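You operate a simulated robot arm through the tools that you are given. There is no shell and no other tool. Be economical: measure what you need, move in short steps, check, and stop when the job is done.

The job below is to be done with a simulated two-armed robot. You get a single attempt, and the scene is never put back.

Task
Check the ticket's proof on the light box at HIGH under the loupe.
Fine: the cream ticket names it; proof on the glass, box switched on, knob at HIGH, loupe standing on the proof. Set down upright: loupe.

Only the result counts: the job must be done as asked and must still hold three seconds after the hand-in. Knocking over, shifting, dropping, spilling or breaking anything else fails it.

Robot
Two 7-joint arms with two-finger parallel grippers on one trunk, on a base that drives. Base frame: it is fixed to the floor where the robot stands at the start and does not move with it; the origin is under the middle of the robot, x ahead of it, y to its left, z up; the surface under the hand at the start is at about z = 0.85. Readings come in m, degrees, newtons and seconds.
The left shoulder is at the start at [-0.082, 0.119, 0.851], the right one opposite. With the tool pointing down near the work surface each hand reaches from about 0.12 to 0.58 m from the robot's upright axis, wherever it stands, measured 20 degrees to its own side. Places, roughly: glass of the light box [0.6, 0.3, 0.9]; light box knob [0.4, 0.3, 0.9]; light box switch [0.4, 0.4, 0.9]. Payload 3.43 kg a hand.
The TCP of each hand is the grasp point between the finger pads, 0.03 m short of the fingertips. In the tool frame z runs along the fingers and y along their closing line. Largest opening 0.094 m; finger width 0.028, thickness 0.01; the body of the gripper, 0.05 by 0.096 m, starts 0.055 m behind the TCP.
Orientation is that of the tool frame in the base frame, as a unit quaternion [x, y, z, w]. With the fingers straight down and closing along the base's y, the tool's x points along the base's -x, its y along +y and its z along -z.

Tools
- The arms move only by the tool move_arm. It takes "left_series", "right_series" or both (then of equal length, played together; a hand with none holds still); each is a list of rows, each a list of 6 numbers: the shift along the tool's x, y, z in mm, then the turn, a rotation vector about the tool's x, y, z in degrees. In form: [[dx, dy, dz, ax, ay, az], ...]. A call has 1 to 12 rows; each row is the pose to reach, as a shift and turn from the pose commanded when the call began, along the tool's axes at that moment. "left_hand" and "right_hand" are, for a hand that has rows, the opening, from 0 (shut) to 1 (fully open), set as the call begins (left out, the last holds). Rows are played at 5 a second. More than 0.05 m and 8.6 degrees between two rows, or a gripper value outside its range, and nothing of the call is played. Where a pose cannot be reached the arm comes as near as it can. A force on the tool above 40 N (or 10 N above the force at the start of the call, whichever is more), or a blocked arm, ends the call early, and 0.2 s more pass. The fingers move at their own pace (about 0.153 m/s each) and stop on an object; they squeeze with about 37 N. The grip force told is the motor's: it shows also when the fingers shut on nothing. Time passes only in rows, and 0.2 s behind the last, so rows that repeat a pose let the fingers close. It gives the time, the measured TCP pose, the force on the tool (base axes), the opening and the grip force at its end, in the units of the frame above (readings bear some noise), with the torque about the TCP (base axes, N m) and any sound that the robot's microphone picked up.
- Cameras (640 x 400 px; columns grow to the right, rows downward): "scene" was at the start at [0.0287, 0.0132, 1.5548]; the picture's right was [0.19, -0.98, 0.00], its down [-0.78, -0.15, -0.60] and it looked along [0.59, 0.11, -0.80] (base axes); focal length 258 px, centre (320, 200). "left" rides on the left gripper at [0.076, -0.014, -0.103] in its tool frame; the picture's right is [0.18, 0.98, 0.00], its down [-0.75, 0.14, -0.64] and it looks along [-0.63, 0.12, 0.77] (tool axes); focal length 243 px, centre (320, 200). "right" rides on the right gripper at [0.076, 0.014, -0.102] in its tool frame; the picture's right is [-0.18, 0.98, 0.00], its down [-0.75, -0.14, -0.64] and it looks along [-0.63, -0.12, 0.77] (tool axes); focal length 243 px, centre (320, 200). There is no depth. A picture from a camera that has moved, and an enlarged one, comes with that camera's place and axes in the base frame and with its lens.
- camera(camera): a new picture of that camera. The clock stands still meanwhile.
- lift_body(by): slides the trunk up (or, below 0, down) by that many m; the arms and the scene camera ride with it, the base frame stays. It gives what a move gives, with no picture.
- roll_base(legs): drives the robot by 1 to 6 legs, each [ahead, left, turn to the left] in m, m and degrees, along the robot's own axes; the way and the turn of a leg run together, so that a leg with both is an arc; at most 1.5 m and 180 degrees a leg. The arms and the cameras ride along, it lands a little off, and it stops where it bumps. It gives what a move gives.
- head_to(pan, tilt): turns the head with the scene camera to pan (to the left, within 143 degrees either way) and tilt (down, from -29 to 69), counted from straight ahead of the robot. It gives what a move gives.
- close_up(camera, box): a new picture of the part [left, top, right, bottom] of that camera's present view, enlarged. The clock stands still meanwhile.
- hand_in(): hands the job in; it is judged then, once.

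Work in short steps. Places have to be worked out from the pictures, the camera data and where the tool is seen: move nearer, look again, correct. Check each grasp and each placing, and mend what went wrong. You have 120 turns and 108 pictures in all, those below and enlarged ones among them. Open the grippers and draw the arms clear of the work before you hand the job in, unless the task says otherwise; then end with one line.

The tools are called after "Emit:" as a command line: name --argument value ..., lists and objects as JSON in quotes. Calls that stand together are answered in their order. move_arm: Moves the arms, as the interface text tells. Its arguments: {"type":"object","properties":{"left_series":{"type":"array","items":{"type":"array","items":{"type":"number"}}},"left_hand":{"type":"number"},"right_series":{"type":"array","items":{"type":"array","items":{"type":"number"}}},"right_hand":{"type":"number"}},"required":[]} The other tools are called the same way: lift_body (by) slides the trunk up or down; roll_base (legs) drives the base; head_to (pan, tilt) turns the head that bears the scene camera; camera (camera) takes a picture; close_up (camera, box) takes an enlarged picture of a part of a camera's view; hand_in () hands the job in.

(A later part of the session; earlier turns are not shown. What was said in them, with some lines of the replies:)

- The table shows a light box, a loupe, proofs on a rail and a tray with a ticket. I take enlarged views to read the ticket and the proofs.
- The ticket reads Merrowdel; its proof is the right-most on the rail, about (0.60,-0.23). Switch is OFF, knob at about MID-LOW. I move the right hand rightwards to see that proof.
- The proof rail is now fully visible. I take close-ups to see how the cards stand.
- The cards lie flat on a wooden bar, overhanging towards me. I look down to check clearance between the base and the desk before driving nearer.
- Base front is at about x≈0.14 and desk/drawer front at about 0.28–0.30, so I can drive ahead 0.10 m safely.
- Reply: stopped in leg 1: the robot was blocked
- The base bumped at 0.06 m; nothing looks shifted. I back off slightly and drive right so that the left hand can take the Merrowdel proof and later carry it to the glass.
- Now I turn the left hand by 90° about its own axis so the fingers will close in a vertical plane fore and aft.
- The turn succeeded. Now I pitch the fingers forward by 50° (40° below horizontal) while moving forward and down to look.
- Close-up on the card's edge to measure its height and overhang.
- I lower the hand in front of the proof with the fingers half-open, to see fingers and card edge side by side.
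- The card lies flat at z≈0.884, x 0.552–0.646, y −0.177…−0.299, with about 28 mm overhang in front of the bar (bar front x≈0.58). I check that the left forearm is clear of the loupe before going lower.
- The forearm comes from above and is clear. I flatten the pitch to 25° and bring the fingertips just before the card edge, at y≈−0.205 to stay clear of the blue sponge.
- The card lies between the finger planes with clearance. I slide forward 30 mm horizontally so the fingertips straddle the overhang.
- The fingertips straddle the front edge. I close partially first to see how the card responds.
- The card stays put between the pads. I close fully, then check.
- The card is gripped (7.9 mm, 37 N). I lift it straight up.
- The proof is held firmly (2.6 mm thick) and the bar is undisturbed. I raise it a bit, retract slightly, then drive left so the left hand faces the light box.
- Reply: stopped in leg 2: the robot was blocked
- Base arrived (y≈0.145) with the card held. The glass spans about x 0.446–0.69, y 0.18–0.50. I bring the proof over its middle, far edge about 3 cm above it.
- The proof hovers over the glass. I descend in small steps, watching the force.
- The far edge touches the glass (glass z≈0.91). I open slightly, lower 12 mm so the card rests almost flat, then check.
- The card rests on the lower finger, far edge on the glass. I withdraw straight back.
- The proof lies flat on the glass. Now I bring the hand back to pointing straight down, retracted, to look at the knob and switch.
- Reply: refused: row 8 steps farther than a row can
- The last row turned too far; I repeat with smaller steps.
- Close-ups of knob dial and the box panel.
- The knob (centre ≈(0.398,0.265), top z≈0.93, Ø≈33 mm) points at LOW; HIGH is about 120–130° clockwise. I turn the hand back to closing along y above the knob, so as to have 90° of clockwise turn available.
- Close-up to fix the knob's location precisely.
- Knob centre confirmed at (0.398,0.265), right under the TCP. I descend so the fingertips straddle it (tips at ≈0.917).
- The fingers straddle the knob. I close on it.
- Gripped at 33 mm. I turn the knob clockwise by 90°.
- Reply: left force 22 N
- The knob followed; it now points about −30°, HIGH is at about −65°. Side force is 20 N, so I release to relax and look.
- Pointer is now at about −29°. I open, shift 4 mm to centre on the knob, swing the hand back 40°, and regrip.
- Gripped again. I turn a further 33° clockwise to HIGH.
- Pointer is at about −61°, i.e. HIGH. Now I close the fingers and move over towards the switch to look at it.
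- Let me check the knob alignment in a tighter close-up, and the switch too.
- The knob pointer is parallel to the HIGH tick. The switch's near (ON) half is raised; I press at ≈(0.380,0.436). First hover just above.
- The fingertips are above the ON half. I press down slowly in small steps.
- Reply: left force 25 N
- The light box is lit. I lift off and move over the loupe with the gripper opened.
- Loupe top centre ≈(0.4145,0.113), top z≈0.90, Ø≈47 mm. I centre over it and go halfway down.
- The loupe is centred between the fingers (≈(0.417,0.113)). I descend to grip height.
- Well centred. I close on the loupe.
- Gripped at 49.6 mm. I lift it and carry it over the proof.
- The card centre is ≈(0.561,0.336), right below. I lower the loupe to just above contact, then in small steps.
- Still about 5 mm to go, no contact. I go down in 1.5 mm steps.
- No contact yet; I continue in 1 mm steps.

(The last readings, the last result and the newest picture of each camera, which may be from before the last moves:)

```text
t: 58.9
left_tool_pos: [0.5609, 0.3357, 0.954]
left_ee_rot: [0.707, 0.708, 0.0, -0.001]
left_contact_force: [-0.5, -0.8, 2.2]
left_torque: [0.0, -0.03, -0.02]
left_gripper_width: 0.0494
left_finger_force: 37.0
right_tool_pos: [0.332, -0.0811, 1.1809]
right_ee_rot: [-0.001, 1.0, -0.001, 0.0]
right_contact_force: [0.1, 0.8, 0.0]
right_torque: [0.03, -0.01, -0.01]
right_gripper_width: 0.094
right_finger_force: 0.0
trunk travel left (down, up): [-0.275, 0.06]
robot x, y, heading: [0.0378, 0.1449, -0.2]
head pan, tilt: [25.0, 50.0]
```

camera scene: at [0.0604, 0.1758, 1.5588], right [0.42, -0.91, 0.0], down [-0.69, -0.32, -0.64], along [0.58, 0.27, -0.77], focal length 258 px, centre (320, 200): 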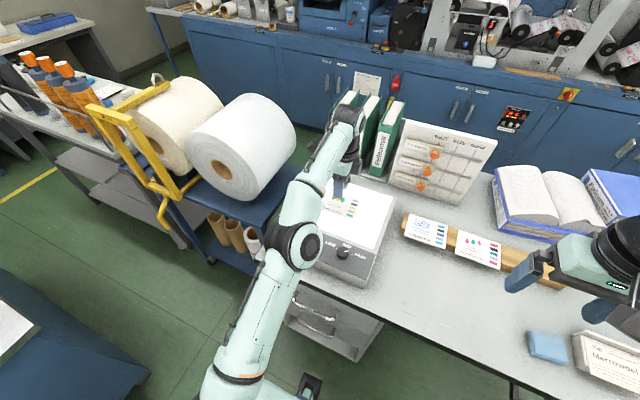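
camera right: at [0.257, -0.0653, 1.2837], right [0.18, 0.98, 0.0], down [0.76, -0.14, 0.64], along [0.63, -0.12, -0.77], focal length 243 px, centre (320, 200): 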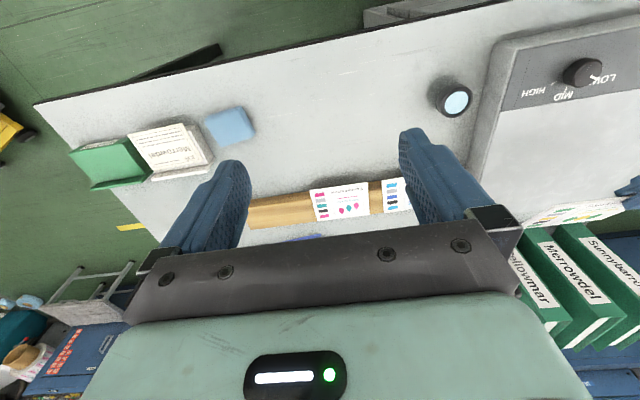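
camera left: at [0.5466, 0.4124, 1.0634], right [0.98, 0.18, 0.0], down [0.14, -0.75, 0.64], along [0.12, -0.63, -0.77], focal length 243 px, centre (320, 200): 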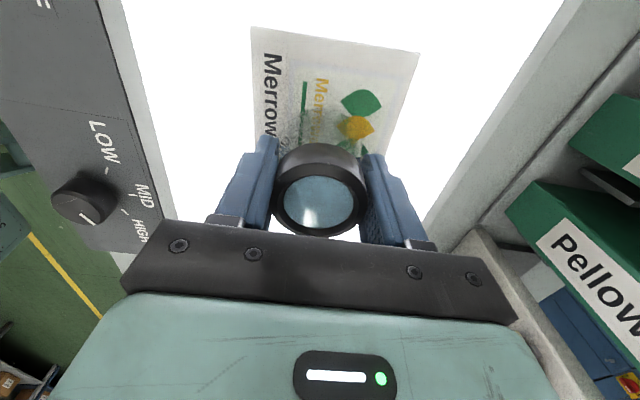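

Contact is felt (2.2 N). I open moderately, then raise the hand straight up.

Emit:
move_arm --left_series '[[0, 0, 0, 0, 0, 0], [0, 0, 0, 0, 0, 0], [0, 0, 0, 0, 0, 0]]' --left_hand 0.75

Emit:
move_arm --left_series '[[0, 0, -20, 0, 0, 0], [0, 0, -50, 0, 0, 0], [0, 0, -95, 0, 0, 0], [0, -45, -110, 0, 0, 0], [0, -90, -120, 0, 0, 0], [0, -140, -130, 0, 0, 0]]'

Emit:
camera --camera "left"

Emit:
close_up --camera "scene" --box '[270, 150, 430, 290]'

```text
t: 59.6
left_tool_pos: [0.5601, 0.337, 0.953]
left_ee_rot: [0.707, 0.707, -0.001, 0.0]
left_contact_force: [0.2, -0.6, -0.2]
left_torque: [-0.02, -0.02, -0.02]
left_gripper_width: 0.0707
left_finger_force: 0.0
right_tool_pos: [0.3329, -0.0806, 1.1817]
right_ee_rot: [-0.001, 1.0, 0.0, -0.001]
right_contact_force: [-0.1, 0.3, -0.9]
right_torque: [-0.03, -0.02, 0.03]
right_gripper_width: 0.0941
right_finger_force: 0.1
trunk travel left (down, up): [-0.275, 0.06]
robot x, y, heading: [0.035, 0.144, 0.2]
head pan, tilt: [25.0, 50.0]
```

```text
refused: row 6 steps farther than a row can; nothing moved
```

```text
38 pictures are left
camera left: at [0.5461, 0.4124, 1.057], right [0.98, 0.18, 0.0], down [0.14, -0.75, 0.64], along [0.12, -0.63, -0.77], focal length 243 px, centre (320, 200)
```

left: 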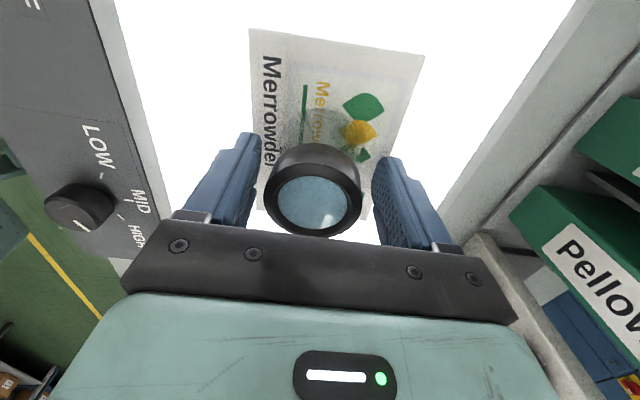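

```text
2.86 times, centred on (350, 220) of scene
camera zoom: at [0.0609, 0.1758, 1.5588], right [0.42, -0.91, 0.0], down [-0.69, -0.32, -0.64], along [0.58, 0.27, -0.77], focal length 737 px, centre (234, 143)
```

zoom: 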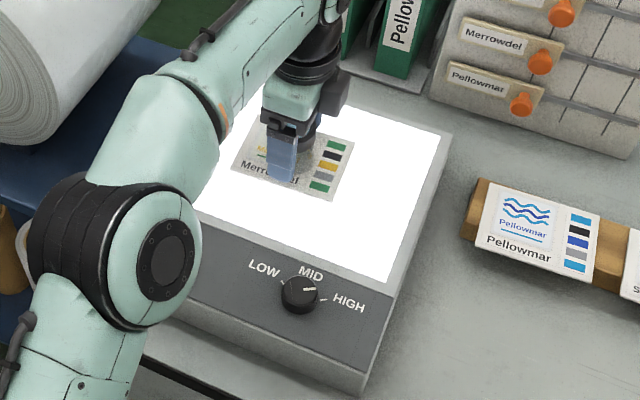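

The loupe stands free on the proof with the gripper open. I raise the hand straight up and withdraw with smaller steps.

Emit:
move_arm --left_series '[[0, 0, -20, 0, 0, 0], [0, 0, -50, 0, 0, 0], [0, 0, -90, 0, 0, 0], [0, -30, -120, 0, 0, 0], [0, -65, -145, 0, 0, 0], [0, -105, -165, 0, 0, 0], [0, -145, -180, 0, 0, 0], [0, -185, -180, 0, 0, 0]]'

Emit:
camera --camera "left"

Emit:
camera --camera "scene"

Emit:
close_up --camera "scene" --box '[270, 150, 430, 290]'

```text
t: 61.5
left_tool_pos: [0.3745, 0.3362, 1.1333]
left_ee_rot: [0.708, 0.707, 0.0, 0.0]
left_contact_force: [0.5, 0.6, 0.7]
left_torque: [0.0, 0.01, -0.01]
left_gripper_width: 0.0707
left_finger_force: 0.1
left hand out of reach, approached as far as the arm can: row 3
right_tool_pos: [0.3314, -0.0817, 1.1807]
right_ee_rot: [-0.001, 1.0, 0.0, -0.001]
right_contact_force: [0.1, 0.3, 0.6]
right_torque: [-0.01, 0.0, 0.01]
right_gripper_width: 0.0938
right_finger_force: 0.0
trunk travel left (down, up): [-0.275, 0.06]
robot x, y, heading: [0.0363, 0.1428, 0.1]
head pan, tilt: [25.0, 50.0]
```

```text
36 pictures are left
camera left: at [0.359, 0.4128, 1.2373], right [0.98, 0.18, 0.0], down [0.14, -0.75, 0.64], along [0.12, -0.63, -0.77], focal length 243 px, centre (320, 200)
```

left: 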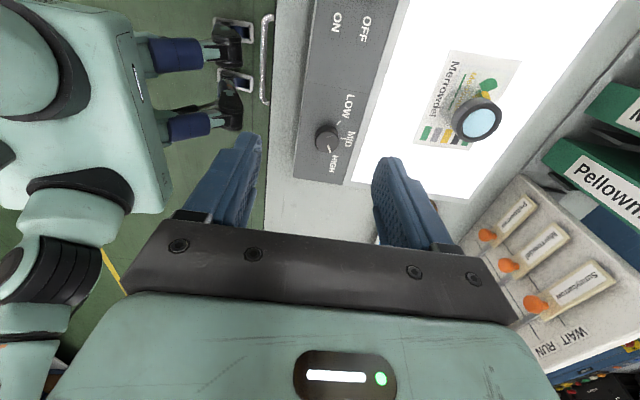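

```text
35 pictures are left
camera scene: at [0.0595, 0.1761, 1.5588], right [0.42, -0.91, 0.0], down [-0.69, -0.32, -0.64], along [0.58, 0.27, -0.77], focal length 258 px, centre (320, 200)
```

scene: 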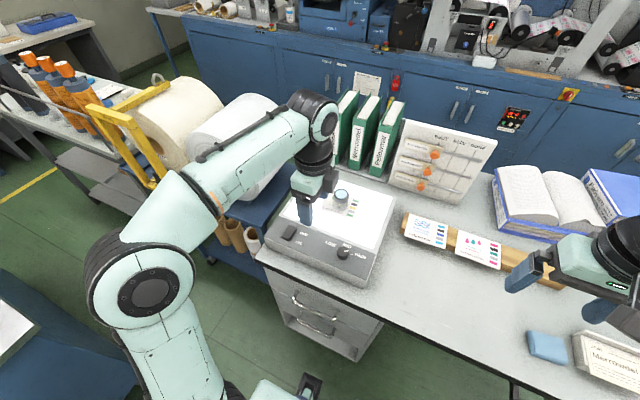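

```text
2.86 times, centred on (350, 220) of scene
camera zoom: at [0.0595, 0.1761, 1.5588], right [0.42, -0.91, 0.0], down [-0.69, -0.32, -0.64], along [0.58, 0.27, -0.77], focal length 737 px, centre (234, 143)
```

zoom: 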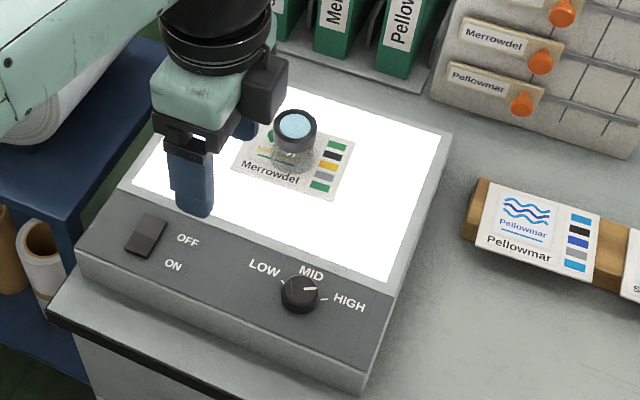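

All looks right. One last precise check of the knob alignment from the hand camera.

Emit:
close_up --camera "left" --box '[300, 85, 370, 180]'

Emit:
close_up --camera "scene" --box '[320, 230, 375, 265]'

```text
4.21 times, centred on (335, 132) of left
camera zoom: at [0.359, 0.4128, 1.2373], right [0.98, 0.18, 0.0], down [0.14, -0.75, 0.64], along [0.12, -0.63, -0.77], focal length 1022 px, centre (257, 484)
```

zoom: 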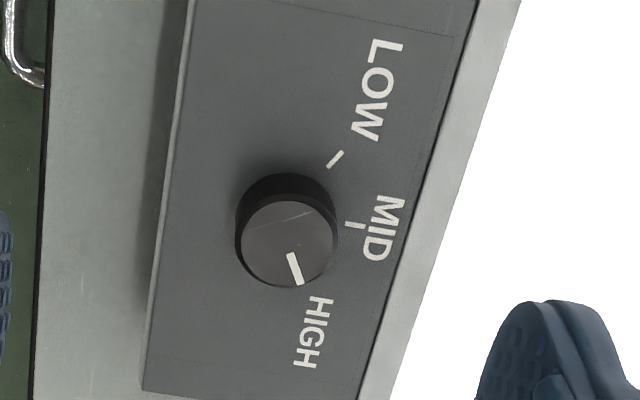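

```text
11.43 times, centred on (348, 248) of scene
camera zoom: at [0.0595, 0.1761, 1.5588], right [0.42, -0.91, 0.0], down [-0.69, -0.32, -0.64], along [0.58, 0.27, -0.77], focal length 2948 px, centre (6, -343)
```

zoom: 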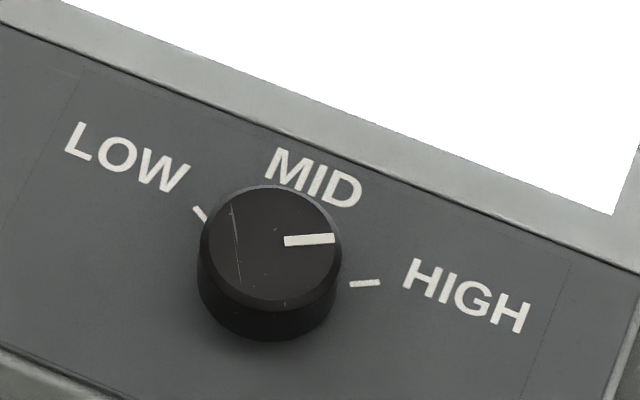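

Pointer (−61°) matches the HIGH tick (−60°). I draw the left hand a bit further back, then hand in.

Emit:
move_arm --left_series '[[0, -35, -25, 0, 0, 0], [0, -70, -50, 0, 0, 0], [0, -70, -50, 0, 0, 0]]' --left_hand 1

Emit:
camera --camera "scene"

```text
t: 62.2
left_tool_pos: [0.3049, 0.3357, 1.1837]
left_ee_rot: [0.707, 0.707, -0.001, 0.0]
left_contact_force: [-0.1, 1.0, 0.8]
left_torque: [0.02, 0.04, -0.02]
left_gripper_width: 0.094
left_finger_force: 0.2
right_tool_pos: [0.3334, -0.081, 1.1812]
right_ee_rot: [-0.001, 1.0, -0.001, -0.001]
right_contact_force: [0.7, 0.5, -0.1]
right_torque: [0.02, 0.02, 0.0]
right_gripper_width: 0.0942
right_finger_force: 0.0
trunk travel left (down, up): [-0.275, 0.06]
robot x, y, heading: [0.0346, 0.1434, -0.2]
head pan, tilt: [25.0, 50.0]
```

```text
31 pictures are left
camera scene: at [0.0613, 0.1758, 1.5588], right [0.42, -0.91, 0.0], down [-0.69, -0.32, -0.64], along [0.58, 0.27, -0.77], focal length 258 px, centre (320, 200)
```

scene: 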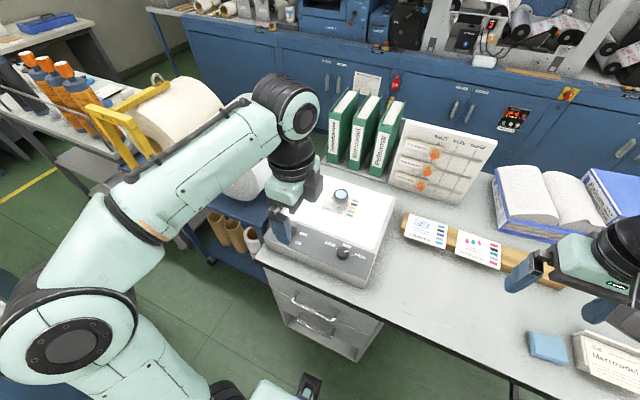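

Everything stands as asked and the arms are clear; I hand in.

Emit:
hand_in

```text
The job is handed in.
```

The Merrowdel proof named on the cream ticket lies on the glass, the light box is switched on with the knob at HIGH, and the loupe stands upright on the proof. The base bumped the drawers once and was blocked once more at the end of a drive to the left; the pictures showed nothing moved.
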